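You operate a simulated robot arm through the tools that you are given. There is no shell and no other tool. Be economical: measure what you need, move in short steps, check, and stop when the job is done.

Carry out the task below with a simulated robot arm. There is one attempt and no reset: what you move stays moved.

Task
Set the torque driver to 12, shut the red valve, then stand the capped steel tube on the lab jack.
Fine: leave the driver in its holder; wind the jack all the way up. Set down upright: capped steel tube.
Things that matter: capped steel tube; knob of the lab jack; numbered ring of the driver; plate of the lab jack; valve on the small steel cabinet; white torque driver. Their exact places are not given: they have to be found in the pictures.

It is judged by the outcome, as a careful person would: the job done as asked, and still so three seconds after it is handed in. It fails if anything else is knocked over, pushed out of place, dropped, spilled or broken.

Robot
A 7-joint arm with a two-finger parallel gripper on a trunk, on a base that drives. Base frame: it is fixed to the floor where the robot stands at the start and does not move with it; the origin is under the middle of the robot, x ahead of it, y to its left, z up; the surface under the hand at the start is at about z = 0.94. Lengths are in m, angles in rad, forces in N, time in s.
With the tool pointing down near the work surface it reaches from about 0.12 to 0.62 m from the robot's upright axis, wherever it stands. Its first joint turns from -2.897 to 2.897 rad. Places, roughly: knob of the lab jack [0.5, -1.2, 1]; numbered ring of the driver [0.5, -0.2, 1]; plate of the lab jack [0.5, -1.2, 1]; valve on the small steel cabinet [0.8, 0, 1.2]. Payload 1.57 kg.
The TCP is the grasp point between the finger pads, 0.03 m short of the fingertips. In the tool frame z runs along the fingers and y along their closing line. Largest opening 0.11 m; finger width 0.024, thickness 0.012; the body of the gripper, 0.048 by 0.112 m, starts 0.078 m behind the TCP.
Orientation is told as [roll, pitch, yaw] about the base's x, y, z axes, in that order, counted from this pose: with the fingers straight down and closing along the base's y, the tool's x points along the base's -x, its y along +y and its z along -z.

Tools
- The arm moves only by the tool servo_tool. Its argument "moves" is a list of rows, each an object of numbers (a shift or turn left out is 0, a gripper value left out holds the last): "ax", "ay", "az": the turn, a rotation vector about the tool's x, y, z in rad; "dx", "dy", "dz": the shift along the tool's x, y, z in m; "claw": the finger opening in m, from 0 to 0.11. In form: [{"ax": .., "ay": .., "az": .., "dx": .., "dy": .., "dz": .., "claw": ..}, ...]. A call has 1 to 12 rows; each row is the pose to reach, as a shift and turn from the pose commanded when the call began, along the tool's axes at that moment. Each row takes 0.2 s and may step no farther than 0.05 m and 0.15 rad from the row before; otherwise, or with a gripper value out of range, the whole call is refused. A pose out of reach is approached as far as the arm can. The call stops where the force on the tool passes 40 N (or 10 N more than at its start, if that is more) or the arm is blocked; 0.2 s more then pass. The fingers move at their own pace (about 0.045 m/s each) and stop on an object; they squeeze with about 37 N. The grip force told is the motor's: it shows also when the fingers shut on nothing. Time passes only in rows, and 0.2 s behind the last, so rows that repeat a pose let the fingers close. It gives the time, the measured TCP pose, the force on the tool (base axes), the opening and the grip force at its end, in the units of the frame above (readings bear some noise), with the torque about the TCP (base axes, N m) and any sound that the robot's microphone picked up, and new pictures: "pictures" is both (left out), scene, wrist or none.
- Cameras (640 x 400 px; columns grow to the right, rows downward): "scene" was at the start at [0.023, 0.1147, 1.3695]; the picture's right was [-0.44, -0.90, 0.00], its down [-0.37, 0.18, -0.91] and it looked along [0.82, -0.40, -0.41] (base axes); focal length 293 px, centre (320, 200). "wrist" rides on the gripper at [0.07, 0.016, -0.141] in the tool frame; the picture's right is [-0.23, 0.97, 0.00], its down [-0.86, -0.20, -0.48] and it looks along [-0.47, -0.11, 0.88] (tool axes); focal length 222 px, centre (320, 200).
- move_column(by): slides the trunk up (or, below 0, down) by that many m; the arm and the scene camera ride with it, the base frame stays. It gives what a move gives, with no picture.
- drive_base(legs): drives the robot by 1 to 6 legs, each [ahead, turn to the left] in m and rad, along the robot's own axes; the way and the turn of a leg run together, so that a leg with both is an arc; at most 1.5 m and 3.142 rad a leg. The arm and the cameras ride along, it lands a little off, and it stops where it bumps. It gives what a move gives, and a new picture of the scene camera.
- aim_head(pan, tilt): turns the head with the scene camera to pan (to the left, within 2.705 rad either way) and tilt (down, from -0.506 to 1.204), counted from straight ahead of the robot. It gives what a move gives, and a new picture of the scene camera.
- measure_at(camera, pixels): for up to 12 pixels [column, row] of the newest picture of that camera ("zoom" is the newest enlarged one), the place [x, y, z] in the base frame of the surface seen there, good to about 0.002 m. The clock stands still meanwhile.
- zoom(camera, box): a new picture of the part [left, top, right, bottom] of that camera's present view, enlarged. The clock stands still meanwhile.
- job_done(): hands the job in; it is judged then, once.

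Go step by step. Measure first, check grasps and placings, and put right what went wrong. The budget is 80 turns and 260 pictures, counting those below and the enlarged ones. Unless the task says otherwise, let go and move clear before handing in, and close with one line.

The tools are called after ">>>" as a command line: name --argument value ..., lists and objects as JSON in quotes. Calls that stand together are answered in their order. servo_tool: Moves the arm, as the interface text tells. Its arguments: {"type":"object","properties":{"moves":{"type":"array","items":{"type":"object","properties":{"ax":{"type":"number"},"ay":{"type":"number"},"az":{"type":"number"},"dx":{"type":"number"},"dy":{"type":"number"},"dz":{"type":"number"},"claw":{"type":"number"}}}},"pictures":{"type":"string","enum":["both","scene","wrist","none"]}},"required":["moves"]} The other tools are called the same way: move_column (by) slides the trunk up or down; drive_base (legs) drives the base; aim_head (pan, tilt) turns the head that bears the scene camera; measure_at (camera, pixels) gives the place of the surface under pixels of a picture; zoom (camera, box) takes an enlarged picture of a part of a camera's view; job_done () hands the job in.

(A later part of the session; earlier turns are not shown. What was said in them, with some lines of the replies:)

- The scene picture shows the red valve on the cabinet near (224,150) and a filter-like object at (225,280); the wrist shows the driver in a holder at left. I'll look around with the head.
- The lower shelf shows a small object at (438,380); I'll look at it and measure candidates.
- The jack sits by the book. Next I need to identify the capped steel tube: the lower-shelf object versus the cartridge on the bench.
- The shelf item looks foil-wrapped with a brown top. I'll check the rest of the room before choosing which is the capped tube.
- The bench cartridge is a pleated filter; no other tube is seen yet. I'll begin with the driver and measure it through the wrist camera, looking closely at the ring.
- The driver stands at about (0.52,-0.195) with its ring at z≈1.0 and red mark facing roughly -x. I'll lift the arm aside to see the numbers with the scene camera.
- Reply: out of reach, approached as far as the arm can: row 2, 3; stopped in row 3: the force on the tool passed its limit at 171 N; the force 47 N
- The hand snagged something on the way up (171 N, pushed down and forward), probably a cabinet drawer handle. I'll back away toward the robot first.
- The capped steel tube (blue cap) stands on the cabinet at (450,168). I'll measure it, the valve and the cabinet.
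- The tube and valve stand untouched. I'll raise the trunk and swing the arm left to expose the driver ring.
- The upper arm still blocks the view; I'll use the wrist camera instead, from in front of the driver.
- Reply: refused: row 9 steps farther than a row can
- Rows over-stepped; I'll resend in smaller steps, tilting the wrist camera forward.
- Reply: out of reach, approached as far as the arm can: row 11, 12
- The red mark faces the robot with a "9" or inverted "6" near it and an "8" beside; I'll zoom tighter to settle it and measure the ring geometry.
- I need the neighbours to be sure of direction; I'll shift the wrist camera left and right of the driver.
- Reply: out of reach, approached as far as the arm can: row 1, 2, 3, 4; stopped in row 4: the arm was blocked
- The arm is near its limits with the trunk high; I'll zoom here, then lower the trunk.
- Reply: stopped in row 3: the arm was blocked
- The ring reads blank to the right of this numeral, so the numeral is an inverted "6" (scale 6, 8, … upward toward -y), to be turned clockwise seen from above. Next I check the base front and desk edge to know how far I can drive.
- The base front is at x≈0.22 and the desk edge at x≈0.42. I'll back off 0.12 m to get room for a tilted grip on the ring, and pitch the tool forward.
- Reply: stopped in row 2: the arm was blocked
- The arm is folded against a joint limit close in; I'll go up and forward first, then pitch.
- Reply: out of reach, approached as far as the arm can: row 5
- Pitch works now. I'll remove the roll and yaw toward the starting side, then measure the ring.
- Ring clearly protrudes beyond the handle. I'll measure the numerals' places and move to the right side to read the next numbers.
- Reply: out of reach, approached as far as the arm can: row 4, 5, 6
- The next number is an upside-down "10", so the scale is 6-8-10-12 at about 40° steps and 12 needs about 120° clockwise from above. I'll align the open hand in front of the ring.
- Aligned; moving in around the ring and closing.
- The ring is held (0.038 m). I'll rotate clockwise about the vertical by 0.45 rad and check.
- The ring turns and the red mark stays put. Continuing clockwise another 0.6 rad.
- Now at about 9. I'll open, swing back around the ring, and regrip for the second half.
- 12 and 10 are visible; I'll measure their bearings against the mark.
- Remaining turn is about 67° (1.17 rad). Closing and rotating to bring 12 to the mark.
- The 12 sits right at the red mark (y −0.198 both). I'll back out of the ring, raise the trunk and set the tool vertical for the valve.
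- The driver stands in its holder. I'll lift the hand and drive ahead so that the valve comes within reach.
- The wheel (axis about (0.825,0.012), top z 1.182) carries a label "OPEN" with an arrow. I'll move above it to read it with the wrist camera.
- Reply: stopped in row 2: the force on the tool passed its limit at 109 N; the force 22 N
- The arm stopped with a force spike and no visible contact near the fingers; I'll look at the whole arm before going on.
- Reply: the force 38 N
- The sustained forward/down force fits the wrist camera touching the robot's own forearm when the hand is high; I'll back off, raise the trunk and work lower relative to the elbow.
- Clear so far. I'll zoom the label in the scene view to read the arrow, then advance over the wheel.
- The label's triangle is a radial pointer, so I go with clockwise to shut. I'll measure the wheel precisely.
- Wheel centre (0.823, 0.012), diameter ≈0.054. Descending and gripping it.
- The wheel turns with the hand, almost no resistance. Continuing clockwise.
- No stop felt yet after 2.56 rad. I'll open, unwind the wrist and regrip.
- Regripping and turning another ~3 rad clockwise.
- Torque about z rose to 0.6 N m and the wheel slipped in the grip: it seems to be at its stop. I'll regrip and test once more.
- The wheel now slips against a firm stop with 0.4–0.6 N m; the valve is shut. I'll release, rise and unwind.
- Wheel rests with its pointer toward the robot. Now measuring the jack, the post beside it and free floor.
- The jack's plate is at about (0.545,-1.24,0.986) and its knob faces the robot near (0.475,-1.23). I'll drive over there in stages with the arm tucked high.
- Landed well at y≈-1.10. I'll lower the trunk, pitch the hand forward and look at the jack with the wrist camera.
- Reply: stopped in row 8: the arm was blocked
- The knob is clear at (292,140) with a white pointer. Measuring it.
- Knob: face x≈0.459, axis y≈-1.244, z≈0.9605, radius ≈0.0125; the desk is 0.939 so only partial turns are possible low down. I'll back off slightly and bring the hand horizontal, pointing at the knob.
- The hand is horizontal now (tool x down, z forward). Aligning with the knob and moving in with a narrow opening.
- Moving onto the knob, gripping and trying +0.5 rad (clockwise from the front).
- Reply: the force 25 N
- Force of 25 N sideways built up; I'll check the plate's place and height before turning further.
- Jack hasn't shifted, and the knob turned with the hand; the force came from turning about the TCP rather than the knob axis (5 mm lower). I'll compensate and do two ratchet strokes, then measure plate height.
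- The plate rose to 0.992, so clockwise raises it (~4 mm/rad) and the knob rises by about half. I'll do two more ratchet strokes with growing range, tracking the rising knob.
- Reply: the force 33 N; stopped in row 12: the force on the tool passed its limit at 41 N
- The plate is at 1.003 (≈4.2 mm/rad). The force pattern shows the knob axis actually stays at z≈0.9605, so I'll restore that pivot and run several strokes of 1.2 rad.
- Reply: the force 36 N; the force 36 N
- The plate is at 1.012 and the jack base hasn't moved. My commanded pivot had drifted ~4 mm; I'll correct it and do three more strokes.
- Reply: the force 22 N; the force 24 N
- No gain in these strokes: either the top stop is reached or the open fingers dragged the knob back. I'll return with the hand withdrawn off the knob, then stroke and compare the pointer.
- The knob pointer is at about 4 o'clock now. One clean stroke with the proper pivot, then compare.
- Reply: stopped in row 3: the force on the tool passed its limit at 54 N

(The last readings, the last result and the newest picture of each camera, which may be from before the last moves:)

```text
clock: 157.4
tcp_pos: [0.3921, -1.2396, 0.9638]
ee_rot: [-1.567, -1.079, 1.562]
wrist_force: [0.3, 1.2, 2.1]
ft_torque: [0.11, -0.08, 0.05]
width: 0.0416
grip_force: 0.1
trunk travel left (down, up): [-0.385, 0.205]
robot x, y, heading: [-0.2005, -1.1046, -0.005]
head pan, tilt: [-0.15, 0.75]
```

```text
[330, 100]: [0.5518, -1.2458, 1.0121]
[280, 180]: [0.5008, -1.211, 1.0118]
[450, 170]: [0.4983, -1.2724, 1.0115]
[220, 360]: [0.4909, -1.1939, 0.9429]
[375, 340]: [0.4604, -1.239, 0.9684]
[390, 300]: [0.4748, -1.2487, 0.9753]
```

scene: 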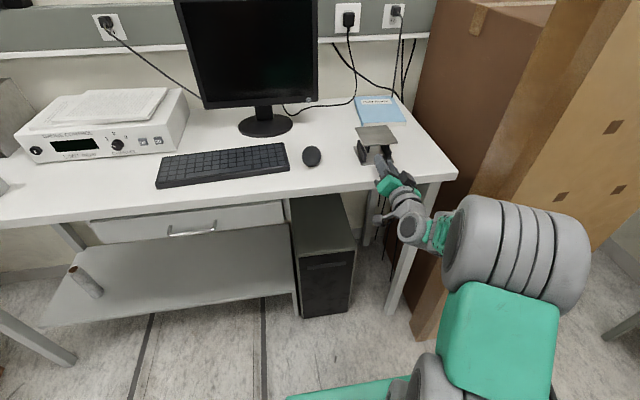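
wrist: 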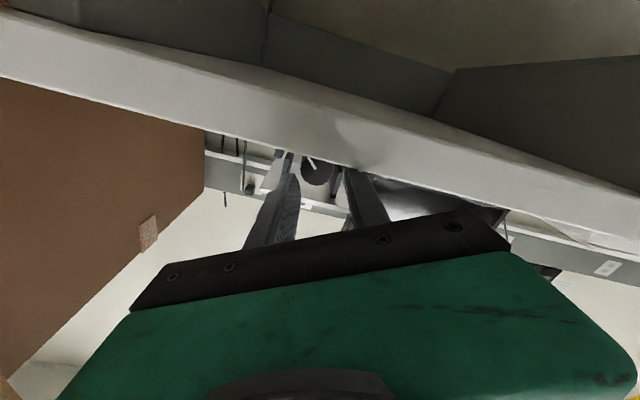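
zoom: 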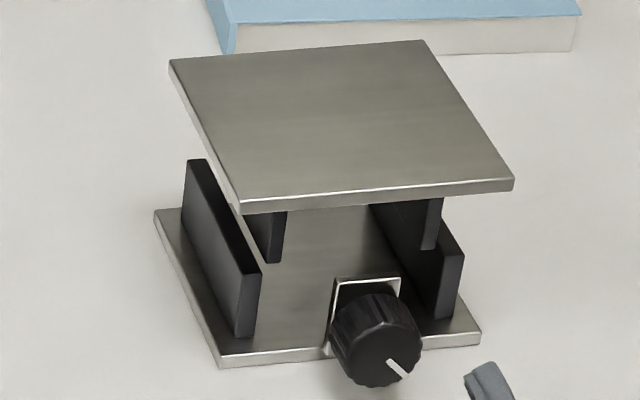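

A lowered fingertip caught the desk's front edge; the jack did not move. I'll raise the hand a few mm and use a smaller ±0.45 rad stroke.

>>> servo_tool --moves '[{"dx": -0.0041, "dy": -0.0025, "az": 0.04, "claw": 0.036}, {"dx": -0.0041, "dy": -0.0025, "az": 0.04, "dz": 0.02}, {"dx": -0.0041, "dy": -0.0025, "az": 0.04, "dz": 0.04}, {"dx": -0.0041, "dy": -0.0025, "az": 0.04, "dz": 0.056}, {"dx": -0.0041, "dy": -0.0025, "az": 0.04, "dz": 0.056, "claw": 0.01}, {"dx": -0.0041, "dy": -0.0025, "az": 0.04, "dz": 0.056}, {"dx": -0.0039, "dy": -0.0038, "az": 0.19, "dz": 0.056}, {"dx": -0.0035, "dy": -0.0051, "az": 0.34, "dz": 0.056}, {"dx": -0.0031, "dy": -0.0063, "az": 0.49, "dz": 0.056}, {"dx": -0.0023, "dy": -0.0076, "az": 0.64, "dz": 0.056}, {"dx": -0.0013, "dy": -0.0087, "az": 0.79, "dz": 0.056}, {"dx": -0.0004, "dy": -0.0094, "az": 0.94, "dz": 0.056}]' --pictures "wrist"

>>> servo_tool --moves '[{"claw": 0.04}, {"claw": 0.04}, {"dz": -0.02}, {"dz": -0.045}]' --pictures "none"

>>> zoom --camera "scene" --box '[336, 120, 416, 170]'

>>> measure_at --camera "zoom" --pixels '[[330, 100], [280, 180], [450, 170], [220, 360], [375, 340]]'

```text
clock: 160.0
tcp_pos: [0.4484, -1.2478, 0.9689]
ee_rot: [1.569, -1.12, -1.573]
wrist_force: [3.1, 4.3, -0.2]
ft_torque: [-0.36, 0.13, 0.74]
width: 0.0296
grip_force: 39.0
trunk travel left (down, up): [-0.385, 0.205]
robot x, y, heading: [-0.1969, -1.1029, -0.004]
head pan, tilt: [-0.15, 0.75]
```

wrist: 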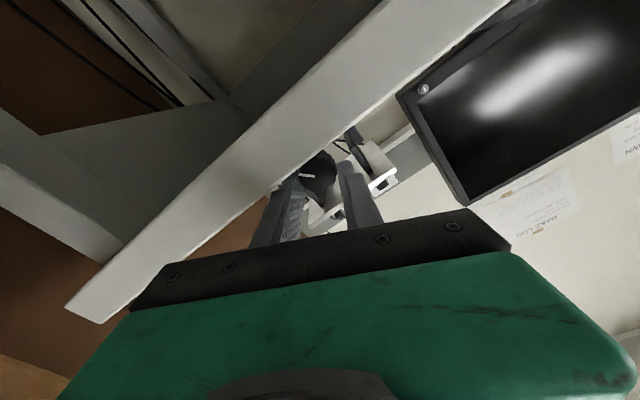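

```text
clock: 161.0
tcp_pos: [0.4042, -1.2493, 0.9687]
ee_rot: [1.569, -1.121, -1.575]
wrist_force: [-0.7, 0.2, 0.0]
ft_torque: [0.03, 0.02, -0.04]
width: 0.0403
grip_force: 0.1
trunk travel left (down, up): [-0.385, 0.205]
robot x, y, heading: [-0.2004, -1.1031, -0.005]
head pan, tilt: [-0.15, 0.75]
```

```text
8.00 times, centred on (376, 145) of scene
```

zoom: 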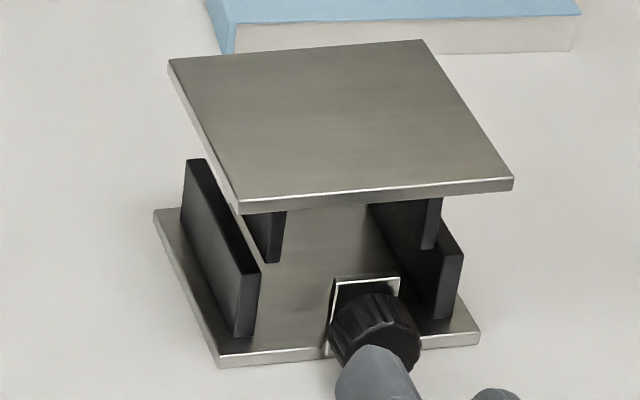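

```text
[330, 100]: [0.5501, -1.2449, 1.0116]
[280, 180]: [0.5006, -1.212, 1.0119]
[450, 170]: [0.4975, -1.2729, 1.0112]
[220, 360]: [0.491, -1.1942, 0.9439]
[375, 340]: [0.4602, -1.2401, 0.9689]
```

A clean stroke with only a slip: plate stays at 1.012 and the pointer doesn't move, so the jack is at its top stop. I'll withdraw, raise the trunk, set the hand vertical and drive back to the cabinet.

>>> servo_tool --moves '[{"dz": -0.04, "az": -0.15}, {"dz": -0.08, "az": -0.3}, {"dz": -0.08, "az": -0.45}]' --pictures "none"

>>> move_column --by 0.2

>>> servo_tool --moves '[{"dx": -0.02, "ay": 0.15}, {"dx": -0.04, "ay": 0.3}, {"dx": -0.05, "ay": 0.45}, {"dx": -0.05, "ay": 0.6}, {"dx": -0.05, "ay": 0.75}, {"dx": -0.05, "ay": 0.9}, {"dx": -0.05, "ay": 1.05}, {"dx": -0.05, "ay": 1.2}, {"dx": -0.05, "ay": 1.35}, {"dx": -0.05, "ay": 1.5}, {"dx": -0.05, "ay": 1.571}]' --pictures "none"

>>> aim_head --pan -0.2 --tilt 0.75

```text
clock: 161.8
tcp_pos: [0.3213, -1.2483, 0.9677]
ee_rot: [-1.223, -1.567, 1.218]
wrist_force: [0.6, 0.7, 0.4]
ft_torque: [0.02, -0.01, 0.0]
width: 0.0402
grip_force: 0.1
trunk travel left (down, up): [-0.385, 0.205]
robot x, y, heading: [-0.1948, -1.1064, -0.005]
head pan, tilt: [-0.15, 0.75]
```

```text
clock: 164.0
tcp_pos: [0.3218, -1.2491, 1.1675]
ee_rot: [-0.83, -1.568, 0.82]
wrist_force: [-0.6, 0.7, 0.3]
ft_torque: [-0.02, 0.01, -0.02]
width: 0.04
grip_force: 0.0
trunk travel left (down, up): [-0.585, 0.005]
robot x, y, heading: [-0.1956, -1.1044, -0.007]
head pan, tilt: [-0.15, 0.75]
```

```text
clock: 166.4
tcp_pos: [0.3225, -1.2484, 1.2167]
ee_rot: [-0.001, 0.003, -0.007]
wrist_force: [0.0, -0.5, 0.6]
ft_torque: [0.0, 0.0, 0.03]
width: 0.0402
grip_force: 0.1
trunk travel left (down, up): [-0.585, 0.005]
robot x, y, heading: [-0.1965, -1.0999, -0.003]
head pan, tilt: [-0.15, 0.75]
```

```text
clock: 167.0
tcp_pos: [0.3216, -1.2476, 1.2164]
ee_rot: [-0.001, 0.001, -0.006]
wrist_force: [0.5, -0.7, 1.0]
ft_torque: [-0.01, 0.01, 0.01]
width: 0.0398
grip_force: 0.0
trunk travel left (down, up): [-0.585, 0.005]
robot x, y, heading: [-0.195, -1.1052, -0.005]
head pan, tilt: [-0.201, 0.75]
```

scene: 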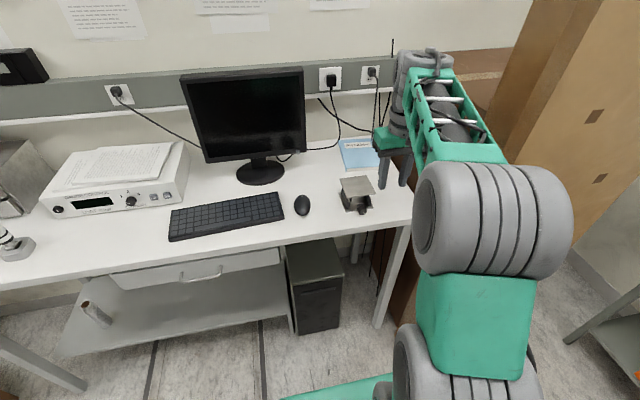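

>>> servo_tool --moves '[{"dy": 0.04, "dx": 0.02}, {"dy": 0.08, "dx": 0.04}, {"dy": 0.12, "dx": 0.06}, {"dy": 0.15, "dx": 0.1}]' --pictures "none"

>>> drive_base --legs '[[0.08, 0], [0, 1.571], [1.06, 0], [0, -1.571], [0.28, 0]]'

>>> aim_head --pan -0.2 --tilt 0.4

```text
clock: 168.0
tcp_pos: [0.2216, -1.0969, 1.219]
ee_rot: [-0.001, 0.002, -0.006]
wrist_force: [-0.3, -0.6, 0.6]
ft_torque: [-0.05, 0.02, -0.02]
width: 0.0402
grip_force: 0.1
trunk travel left (down, up): [-0.585, 0.005]
robot x, y, heading: [-0.1968, -1.1027, -0.003]
head pan, tilt: [-0.201, 0.75]
```

```text
clock: 183.2
tcp_pos: [0.6041, -0.0732, 1.2158]
ee_rot: [-0.002, 0.005, -0.044]
wrist_force: [-1.3, -0.5, -0.4]
ft_torque: [-0.04, -0.01, -0.01]
width: 0.0399
grip_force: 0.1
trunk travel left (down, up): [-0.585, 0.005]
robot x, y, heading: [0.1827, -0.0616, -0.039]
head pan, tilt: [-0.201, 0.75]
stopped in leg 5: the robot was blocked; the commanded pose is now the measured one
```

scene: 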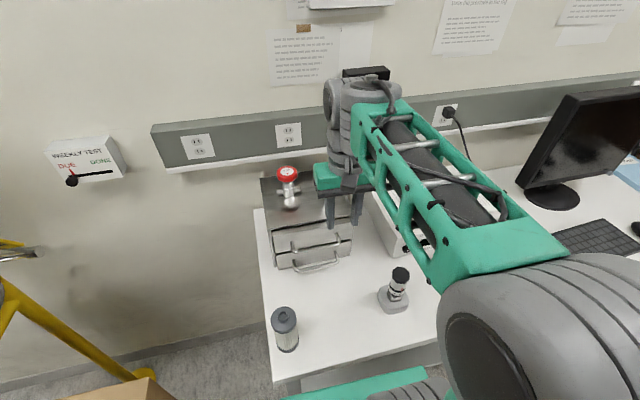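

```text
clock: 184.1
tcp_pos: [0.6047, -0.0723, 1.2167]
ee_rot: [-0.001, 0.004, -0.044]
wrist_force: [0.1, 0.6, 0.2]
ft_torque: [0.01, 0.01, 0.01]
width: 0.04
grip_force: 0.0
trunk travel left (down, up): [-0.585, 0.005]
robot x, y, heading: [0.1832, -0.0618, -0.038]
head pan, tilt: [-0.201, 0.4]
```

scene: 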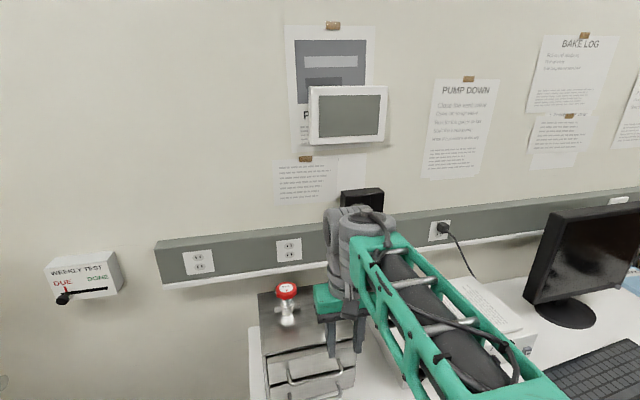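

The base just touched the desk at the end; everything stands. I'll ease back a little and look at the tube with the wrist camera from above.

>>> drive_base --legs '[[-0.02, 0]]'

>>> servo_tool --moves '[{"dz": -0.03, "claw": 0.07}, {"dz": -0.03, "dx": -0.04}, {"dz": -0.03, "dx": -0.08, "dy": -0.01}, {"dz": -0.03, "dx": -0.11, "dy": -0.015}]' --pictures "wrist"

```text
clock: 184.8
tcp_pos: [0.5841, -0.0718, 1.2174]
ee_rot: [-0.002, 0.0, -0.042]
wrist_force: [-0.4, 0.5, -0.4]
ft_torque: [0.0, -0.03, 0.03]
width: 0.0402
grip_force: 0.1
trunk travel left (down, up): [-0.585, 0.005]
robot x, y, heading: [0.1646, -0.0622, -0.04]
head pan, tilt: [-0.201, 0.4]
```

scene: 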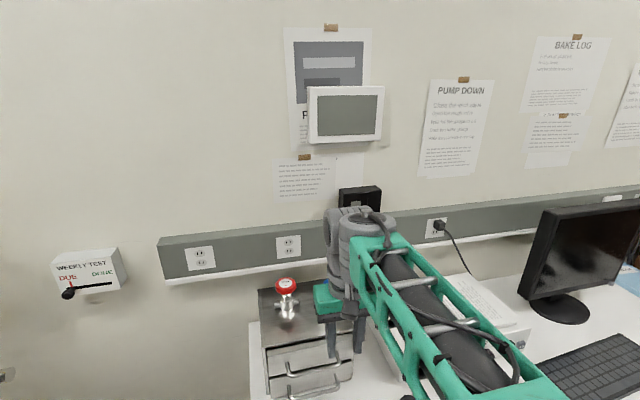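

```text
clock: 185.8
tcp_pos: [0.6939, -0.0895, 1.2451]
ee_rot: [0.0, 0.004, -0.042]
wrist_force: [-0.4, 0.0, 0.4]
ft_torque: [0.04, 0.05, -0.02]
width: 0.0699
grip_force: 0.1
trunk travel left (down, up): [-0.585, 0.005]
robot x, y, heading: [0.1589, -0.0615, -0.045]
head pan, tilt: [-0.201, 0.4]
```

wrist: 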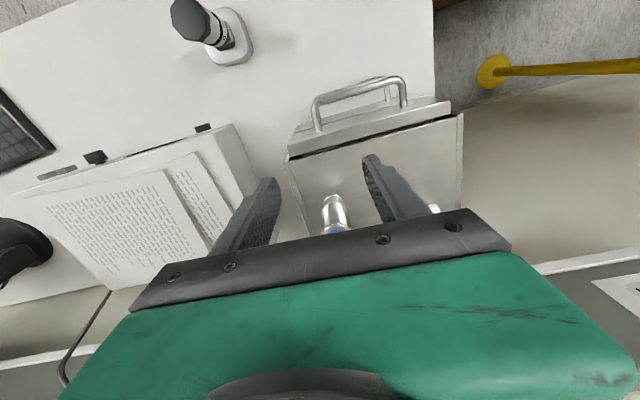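

>>> measure_at --camera "wrist" --pixels '[[332, 212], [324, 212], [342, 210], [335, 228], [326, 200], [330, 205]]'

>>> zoom --camera "wrist" --box '[285, 180, 381, 240]'

```text
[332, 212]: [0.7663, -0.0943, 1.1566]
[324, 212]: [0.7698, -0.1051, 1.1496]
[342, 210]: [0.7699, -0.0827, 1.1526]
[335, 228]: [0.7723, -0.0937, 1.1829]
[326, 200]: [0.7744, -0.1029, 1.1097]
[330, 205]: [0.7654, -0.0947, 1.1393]
```

```text
6.67 times, centred on (333, 210) of wrist
```

zoom: 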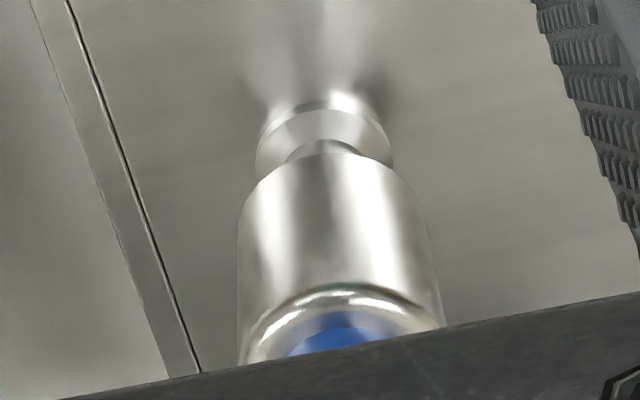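

Tube axis at (0.7845, -0.094). Moving above it, descending and gripping its steel body.

>>> servo_tool --moves '[{"dx": -0.045}, {"dx": -0.0907, "dy": -0.0007}, {"dx": -0.0907, "dy": -0.0007}, {"dx": -0.0907, "dy": -0.0007, "dz": 0.03}, {"dx": -0.0907, "dy": -0.0007, "dz": 0.06}, {"dx": -0.0907, "dy": -0.0007, "dz": 0.083}]' --pictures "wrist"

>>> servo_tool --moves '[{"claw": 0.025}, {"claw": 0.025}, {"claw": 0.025}, {"claw": 0.025}]' --pictures "wrist"

```text
clock: 187.2
tcp_pos: [0.784, -0.0959, 1.1652]
ee_rot: [-0.002, 0.002, -0.042]
wrist_force: [0.0, -0.1, 0.1]
ft_torque: [-0.03, -0.01, -0.01]
width: 0.07
grip_force: 0.0
trunk travel left (down, up): [-0.585, 0.005]
robot x, y, heading: [0.1613, -0.059, -0.036]
head pan, tilt: [-0.201, 0.4]
```

wrist: 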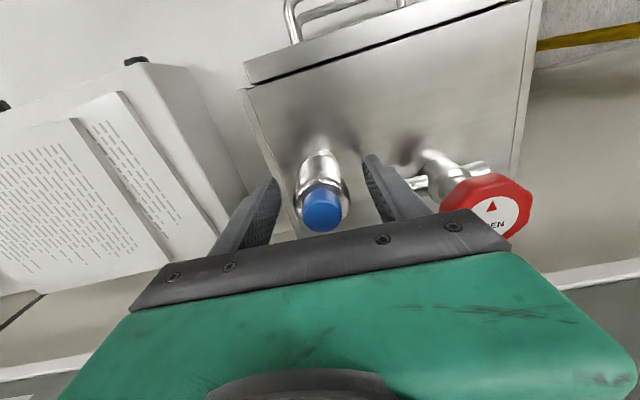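

```text
clock: 188.2
tcp_pos: [0.7848, -0.0957, 1.163]
ee_rot: [-0.001, 0.003, -0.043]
wrist_force: [0.0, 0.8, 0.5]
ft_torque: [0.02, -0.02, -0.02]
width: 0.0369
grip_force: 32.3
trunk travel left (down, up): [-0.585, 0.005]
robot x, y, heading: [0.1614, -0.065, -0.043]
head pan, tilt: [-0.201, 0.4]
```

wrist: 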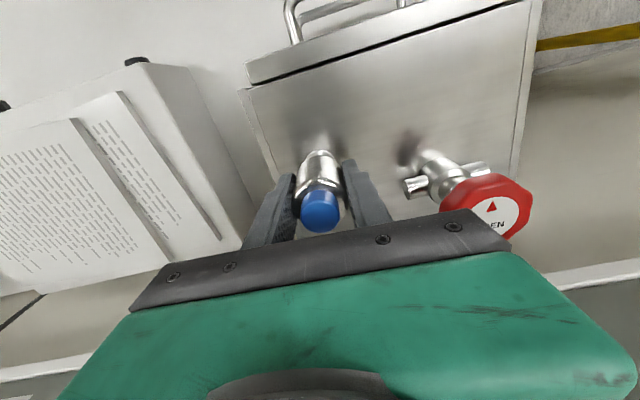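

Held at 0.037 m. Lifting straight up, retracting over the cabinet, and driving to the jack.

>>> servo_tool --moves '[{"dz": -0.02}, {"dz": -0.045}, {"dz": -0.065}, {"dz": -0.065, "dx": 0.04}, {"dz": -0.065, "dx": 0.08}, {"dz": -0.065, "dx": 0.12}, {"dz": -0.065, "dx": 0.16}, {"dz": -0.065, "dx": 0.2}, {"dz": -0.065, "dx": 0.23}]' --pictures "wrist"

>>> drive_base --legs '[[-0.28, 0], [0, -1.531], [1.06, 0], [0, 1.571]]'

>>> aim_head --pan -0.25 --tilt 0.75

```text
clock: 190.2
tcp_pos: [0.5541, -0.0857, 1.2283]
ee_rot: [-0.003, 0.002, -0.043]
wrist_force: [0.1, -0.2, -1.9]
ft_torque: [0.0, -0.01, 0.02]
width: 0.0369
grip_force: 37.1
trunk travel left (down, up): [-0.585, 0.005]
robot x, y, heading: [0.164, -0.0648, -0.039]
head pan, tilt: [-0.201, 0.4]
```

wrist: 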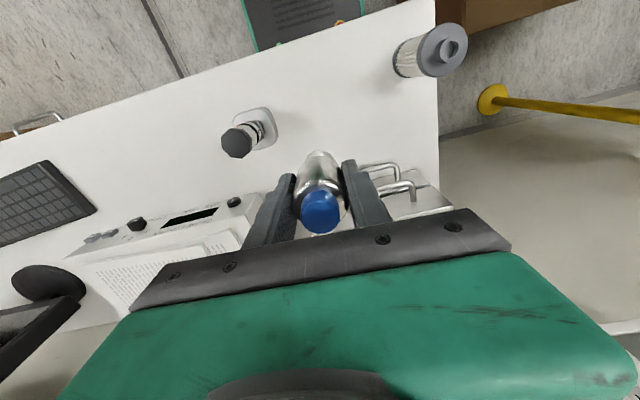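

```text
clock: 204.8
tcp_pos: [0.2778, -1.1247, 1.2284]
ee_rot: [-0.001, 0.004, -0.008]
wrist_force: [-0.7, 0.1, -1.3]
ft_torque: [-0.02, 0.01, -0.01]
width: 0.037
grip_force: 36.8
trunk travel left (down, up): [-0.585, 0.005]
robot x, y, heading: [-0.1147, -1.1145, -0.011]
head pan, tilt: [-0.201, 0.4]
```

scene: 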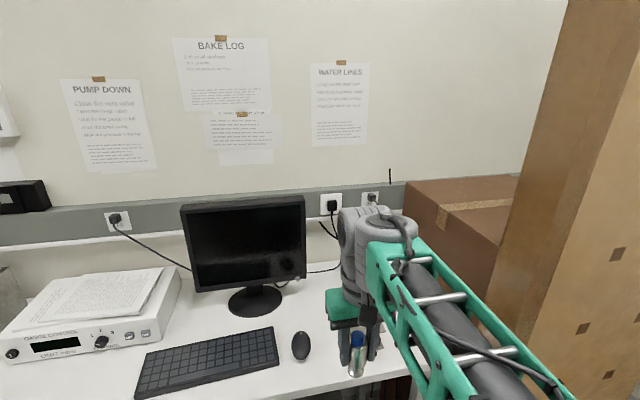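

```text
clock: 205.6
tcp_pos: [0.2769, -1.1241, 1.229]
ee_rot: [-0.001, 0.004, -0.009]
wrist_force: [0.3, 0.4, -1.9]
ft_torque: [-0.03, -0.02, 0.0]
width: 0.0367
grip_force: 37.3
trunk travel left (down, up): [-0.585, 0.005]
robot x, y, heading: [-0.112, -1.1133, -0.008]
head pan, tilt: [-0.25, 0.75]
```

scene: 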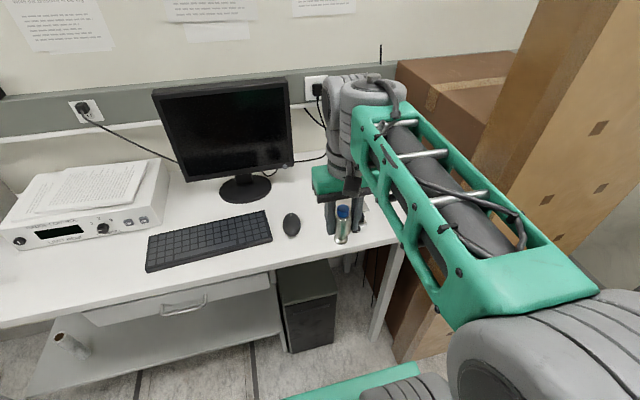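

The tube is held upright. I'll drive 8 cm ahead, lower the trunk and move over the plate, checking with the wrist camera.

>>> drive_base --legs '[[0.08, 0]]'

>>> move_column --by -0.1

>>> servo_tool --moves '[{"dy": -0.025, "dx": -0.03}, {"dy": -0.05, "dx": -0.06}, {"dy": -0.075, "dx": -0.09}, {"dy": -0.1, "dx": -0.12}, {"dy": -0.118, "dx": -0.15}, {"dy": -0.118, "dx": -0.17}]' --pictures "wrist"

>>> aim_head --pan -0.45 --tilt 0.75

```text
clock: 206.7
tcp_pos: [0.361, -1.1249, 1.2276]
ee_rot: [-0.001, 0.005, -0.008]
wrist_force: [-0.1, -0.3, -1.1]
ft_torque: [0.01, 0.04, 0.04]
width: 0.0372
grip_force: 37.3
trunk travel left (down, up): [-0.585, 0.005]
robot x, y, heading: [-0.029, -1.117, -0.01]
head pan, tilt: [-0.25, 0.75]
```

scene: 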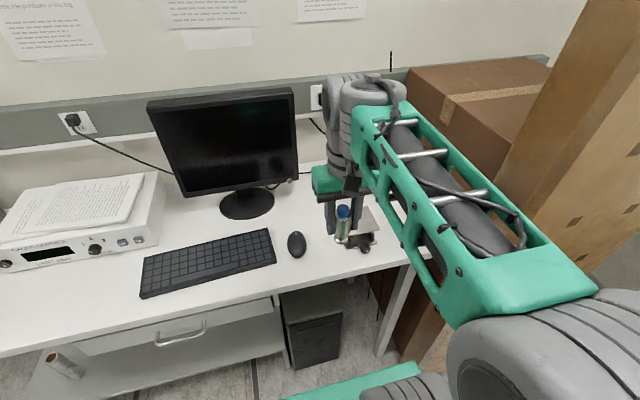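

```text
clock: 208.0
tcp_pos: [0.3599, -1.1248, 1.1299]
ee_rot: [-0.002, 0.003, -0.007]
wrist_force: [0.7, -0.2, -1.8]
ft_torque: [0.02, -0.03, 0.0]
width: 0.0368
grip_force: 37.4
trunk travel left (down, up): [-0.485, 0.105]
robot x, y, heading: [-0.0331, -1.1144, -0.006]
head pan, tilt: [-0.25, 0.75]
```

```text
clock: 209.4
tcp_pos: [0.5312, -1.2439, 1.1279]
ee_rot: [-0.001, 0.003, -0.008]
wrist_force: [0.5, 0.2, -1.7]
ft_torque: [0.01, 0.0, 0.02]
width: 0.037
grip_force: 36.7
trunk travel left (down, up): [-0.485, 0.105]
robot x, y, heading: [-0.0321, -1.1163, 0.001]
head pan, tilt: [-0.25, 0.75]
```

wrist: 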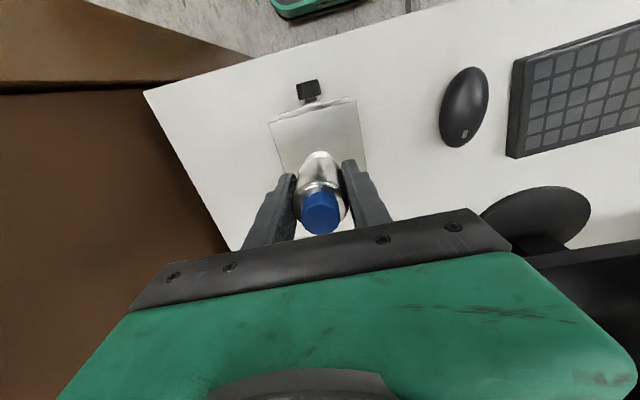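

```text
clock: 210.2
tcp_pos: [0.5311, -1.2435, 1.13]
ee_rot: [-0.002, 0.004, -0.008]
wrist_force: [-0.2, -0.9, -0.8]
ft_torque: [-0.01, 0.02, 0.0]
width: 0.0369
grip_force: 36.8
trunk travel left (down, up): [-0.485, 0.105]
robot x, y, heading: [-0.0326, -1.1181, -0.002]
head pan, tilt: [-0.45, 0.75]
```

scene: 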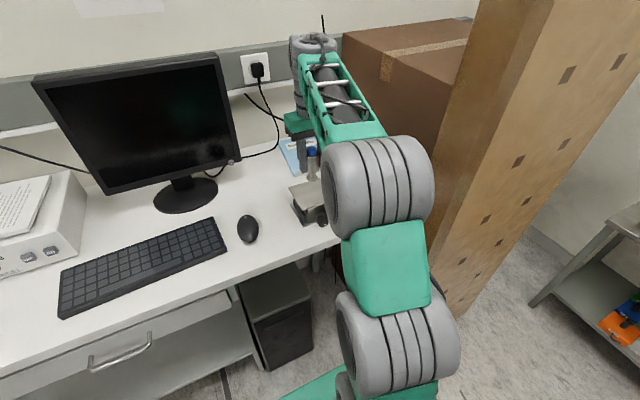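

Checking plate coordinates in the wrist view before lowering.

>>> measure_at --camera "wrist" --pixels '[[275, 124], [352, 103], [315, 125], [365, 165], [282, 165], [318, 160], [320, 215]]'

>>> zoom --camera "wrist" --box '[256, 80, 384, 160]'

```text
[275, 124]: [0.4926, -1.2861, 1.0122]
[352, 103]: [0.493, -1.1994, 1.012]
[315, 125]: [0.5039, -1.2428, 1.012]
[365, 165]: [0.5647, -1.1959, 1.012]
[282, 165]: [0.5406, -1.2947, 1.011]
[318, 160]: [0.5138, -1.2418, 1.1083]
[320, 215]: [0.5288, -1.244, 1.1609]
```

```text
5.00 times, centred on (320, 120) of wrist
```

zoom: 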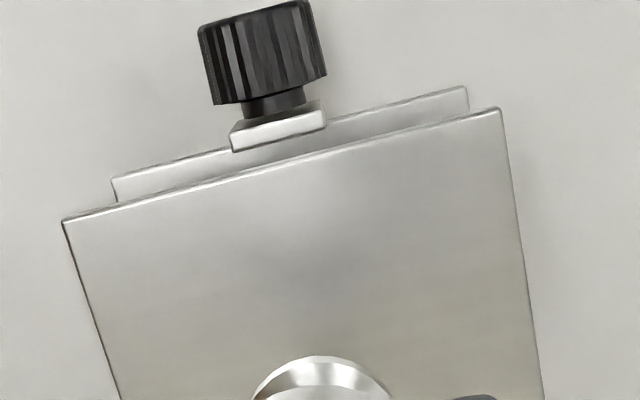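

Plate spans x 0.49–0.584, y −1.293…−1.196 at z 1.012. Centering and lowering gently.

>>> servo_tool --moves '[{"dx": -0.006, "dz": 0.02}, {"dx": -0.006, "dz": 0.04}, {"dx": -0.006, "dz": 0.05}, {"dx": -0.006, "dz": 0.053}, {"dx": -0.006, "dz": 0.054}]' --pictures "none"

>>> servo_tool --moves '[{"dz": 0.001}, {"dz": 0.002}, {"dz": 0.002}]' --pictures "wrist"

>>> zoom --camera "scene" --box '[270, 130, 350, 230]'

```text
clock: 211.4
tcp_pos: [0.5353, -1.2443, 1.0743]
ee_rot: [-0.001, 0.004, -0.007]
wrist_force: [-0.3, -0.3, -1.9]
ft_torque: [-0.01, 0.02, 0.02]
width: 0.0369
grip_force: 37.0
trunk travel left (down, up): [-0.485, 0.105]
robot x, y, heading: [-0.0341, -1.1185, -0.006]
head pan, tilt: [-0.45, 0.75]
```

```text
clock: 212.2
tcp_pos: [0.5359, -1.2445, 1.0725]
ee_rot: [-0.001, 0.004, -0.008]
wrist_force: [0.2, 0.2, -1.2]
ft_torque: [-0.01, -0.02, -0.02]
width: 0.0369
grip_force: 37.1
trunk travel left (down, up): [-0.485, 0.105]
robot x, y, heading: [-0.0327, -1.1138, -0.008]
head pan, tilt: [-0.45, 0.75]
```

wrist: 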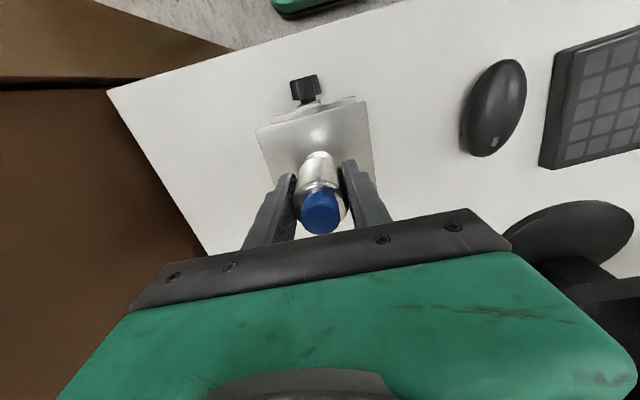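

```text
4.00 times, centred on (310, 180) of scene
```

zoom: 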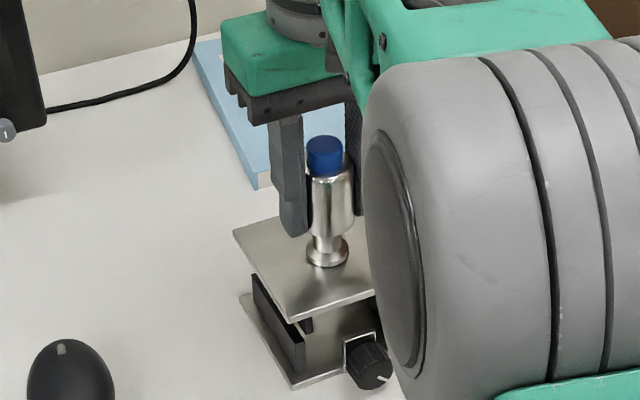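

Not yet touching (force still just the weight). Creeping down in 1 mm steps.

>>> servo_tool --moves '[{"dz": 0.001}, {"dz": 0.001}]' --pictures "none"

>>> servo_tool --moves '[{"dz": 0.001}, {"dz": 0.001}]' --pictures "none"

>>> zoom --camera "scene" --box '[290, 170, 338, 200]'

```text
clock: 212.8
tcp_pos: [0.5346, -1.2441, 1.0719]
ee_rot: [-0.003, 0.004, -0.008]
wrist_force: [0.2, 0.0, -2.2]
ft_torque: [-0.03, 0.0, 0.01]
width: 0.0369
grip_force: 36.9
trunk travel left (down, up): [-0.485, 0.105]
robot x, y, heading: [-0.0306, -1.1195, -0.009]
head pan, tilt: [-0.45, 0.75]
```

```text
clock: 213.4
tcp_pos: [0.5346, -1.2449, 1.0714]
ee_rot: [-0.003, 0.005, -0.006]
wrist_force: [0.4, 0.3, -0.2]
ft_torque: [0.01, -0.01, -0.01]
width: 0.037
grip_force: 37.3
trunk travel left (down, up): [-0.485, 0.105]
robot x, y, heading: [-0.0352, -1.1208, -0.006]
head pan, tilt: [-0.45, 0.75]
```

```text
13.33 times, centred on (314, 185) of scene
```

zoom: 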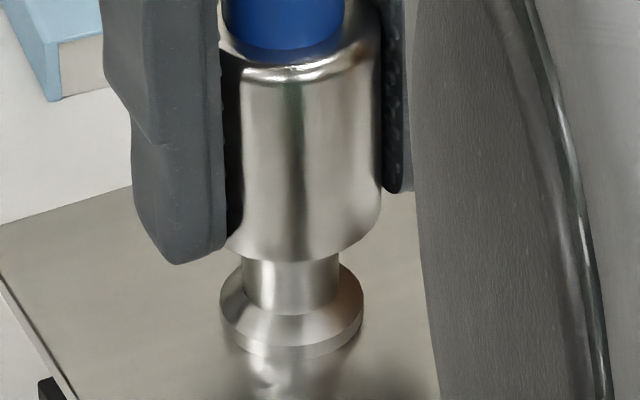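

Force dropped to −0.2 N: the foot is touching. One more millimetre, then release slowly and check.

>>> servo_tool --moves '[{"dz": 0.001}, {"dz": 0.001}]' --pictures "none"

>>> servo_tool --moves '[{"claw": 0.042}, {"claw": 0.05}, {"claw": 0.07}, {"claw": 0.075}]' --pictures "wrist"

>>> zoom --camera "scene" --box '[270, 130, 350, 230]'

```text
clock: 214.0
tcp_pos: [0.5353, -1.2448, 1.0698]
ee_rot: [-0.002, 0.002, -0.007]
wrist_force: [0.0, -1.4, 7.5]
ft_torque: [0.0, -0.04, -0.01]
width: 0.0369
grip_force: 37.2
trunk travel left (down, up): [-0.485, 0.105]
robot x, y, heading: [-0.0328, -1.1153, -0.008]
head pan, tilt: [-0.45, 0.75]
```

```text
clock: 215.0
tcp_pos: [0.5344, -1.2434, 1.0706]
ee_rot: [-0.004, 0.004, -0.008]
wrist_force: [0.2, 0.2, -0.1]
ft_torque: [0.0, 0.0, 0.04]
width: 0.0749
grip_force: 0.1
trunk travel left (down, up): [-0.485, 0.105]
robot x, y, heading: [-0.0338, -1.1162, -0.006]
head pan, tilt: [-0.45, 0.75]
```

wrist: 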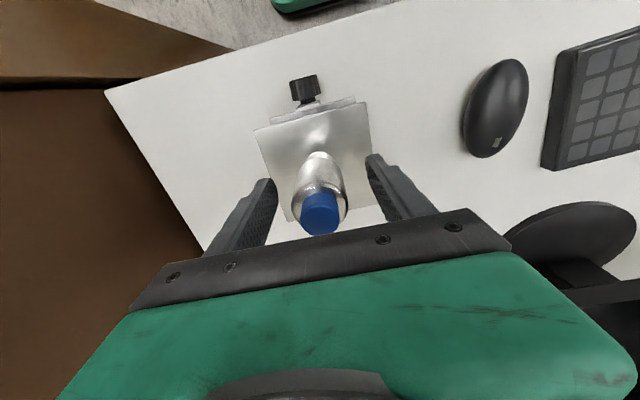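

```text
4.00 times, centred on (310, 180) of scene
```

zoom: 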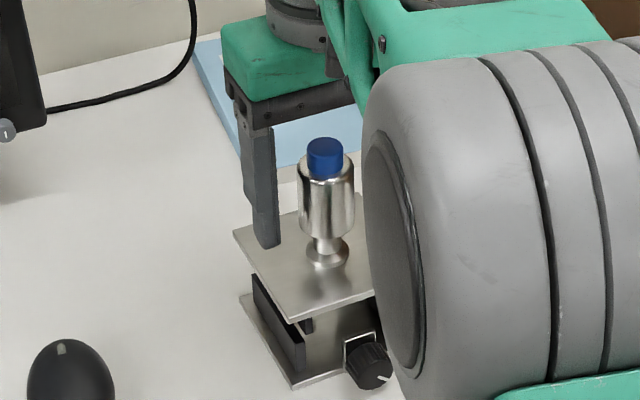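

The tube stands free on the plate. Raising the hand straight up with the trunk and retracting, then a final look.

>>> move_column --by 0.1

>>> servo_tool --moves '[{"dz": -0.03}, {"dz": -0.06}, {"dz": -0.06, "dx": 0.04}, {"dz": -0.06, "dx": 0.08}, {"dz": -0.06, "dx": 0.12}, {"dz": -0.06, "dx": 0.16}]' --pictures "wrist"

>>> drive_base --legs '[[-0.1, 0]]'

>>> zoom --camera "wrist" --box '[200, 60, 440, 210]'

```text
clock: 216.3
tcp_pos: [0.5362, -1.2442, 1.1687]
ee_rot: [-0.001, 0.005, -0.008]
wrist_force: [-0.8, -0.4, -0.1]
ft_torque: [-0.01, -0.02, 0.0]
width: 0.075
grip_force: 0.1
trunk travel left (down, up): [-0.585, 0.005]
robot x, y, heading: [-0.0323, -1.1157, -0.006]
head pan, tilt: [-0.45, 0.75]
```

```text
clock: 217.7
tcp_pos: [0.3733, -1.2441, 1.2313]
ee_rot: [-0.002, 0.002, -0.009]
wrist_force: [0.0, -0.4, 0.0]
ft_torque: [0.0, -0.02, -0.01]
width: 0.0748
grip_force: 0.1
trunk travel left (down, up): [-0.585, 0.005]
robot x, y, heading: [-0.035, -1.1174, -0.009]
head pan, tilt: [-0.45, 0.75]
```

wrist: 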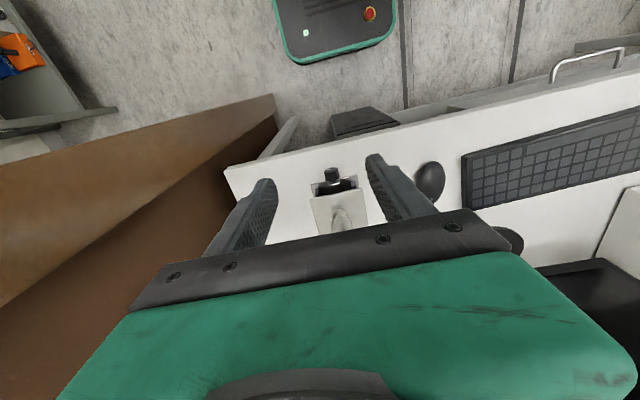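

```text
clock: 218.8
tcp_pos: [0.2723, -1.2444, 1.2306]
ee_rot: [-0.003, 0.002, -0.008]
wrist_force: [-0.9, -0.5, 0.0]
ft_torque: [0.01, -0.03, -0.02]
width: 0.075
grip_force: 0.0
trunk travel left (down, up): [-0.585, 0.005]
robot x, y, heading: [-0.1317, -1.1152, -0.003]
head pan, tilt: [-0.45, 0.75]
```

scene: 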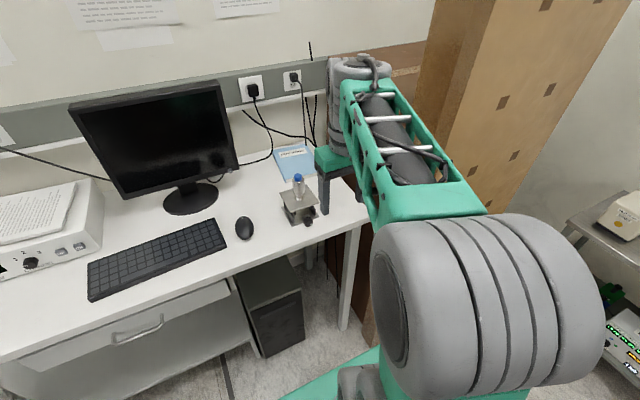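

```text
2.67 times, centred on (320, 135) of wrist
```

zoom: 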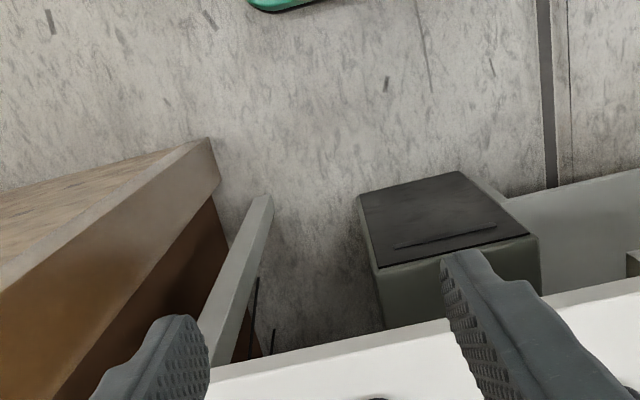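

The tube stands at (298,185) on the jack. A last check of plate height, the driver and the valve.

>>> zoom --camera "scene" --box '[258, 160, 354, 240]'

>>> measure_at --camera "scene" --pixels '[[286, 200], [312, 204], [298, 178], [298, 205]]'

>>> aim_head --pan 0.9 --tilt 0.5

```text
5.00 times, centred on (306, 200) of scene
```

zoom: 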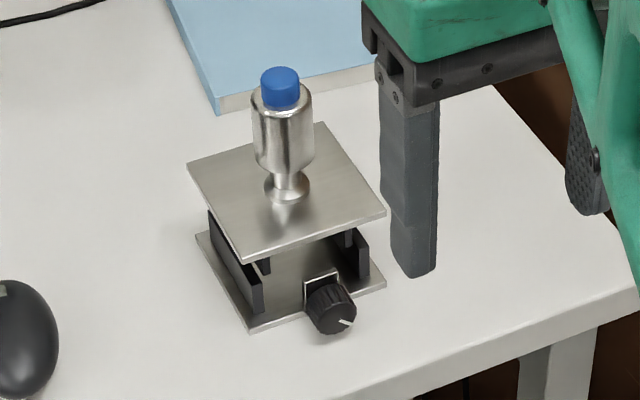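

```text
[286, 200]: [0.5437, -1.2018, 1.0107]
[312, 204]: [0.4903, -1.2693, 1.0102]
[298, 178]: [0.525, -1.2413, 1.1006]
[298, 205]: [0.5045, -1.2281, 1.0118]
```

```text
clock: 220.3
tcp_pos: [0.2733, -1.2448, 1.2301]
ee_rot: [-0.001, 0.004, -0.006]
wrist_force: [0.3, 0.4, -0.2]
ft_torque: [-0.03, -0.02, 0.02]
width: 0.0752
grip_force: 0.1
trunk travel left (down, up): [-0.585, 0.005]
robot x, y, heading: [-0.1359, -1.1162, -0.003]
head pan, tilt: [0.901, 0.499]
```

scene: 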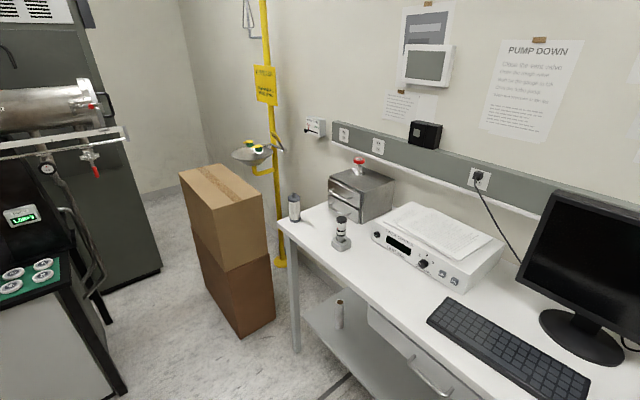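

Everything checks out: the driver is in its holder at 12, the valve is at its clockwise stop, the plate is at about 1.012 with the tube upright, and nothing else has moved. Handing in.

>>> job_done

```text
The job is handed in.
```

The torque driver is set to 12 and still in its holder. The red valve is turned clockwise to its stop. The lab jack is wound up until the knob would turn no further, and the capped steel tube stands upright on its plate.
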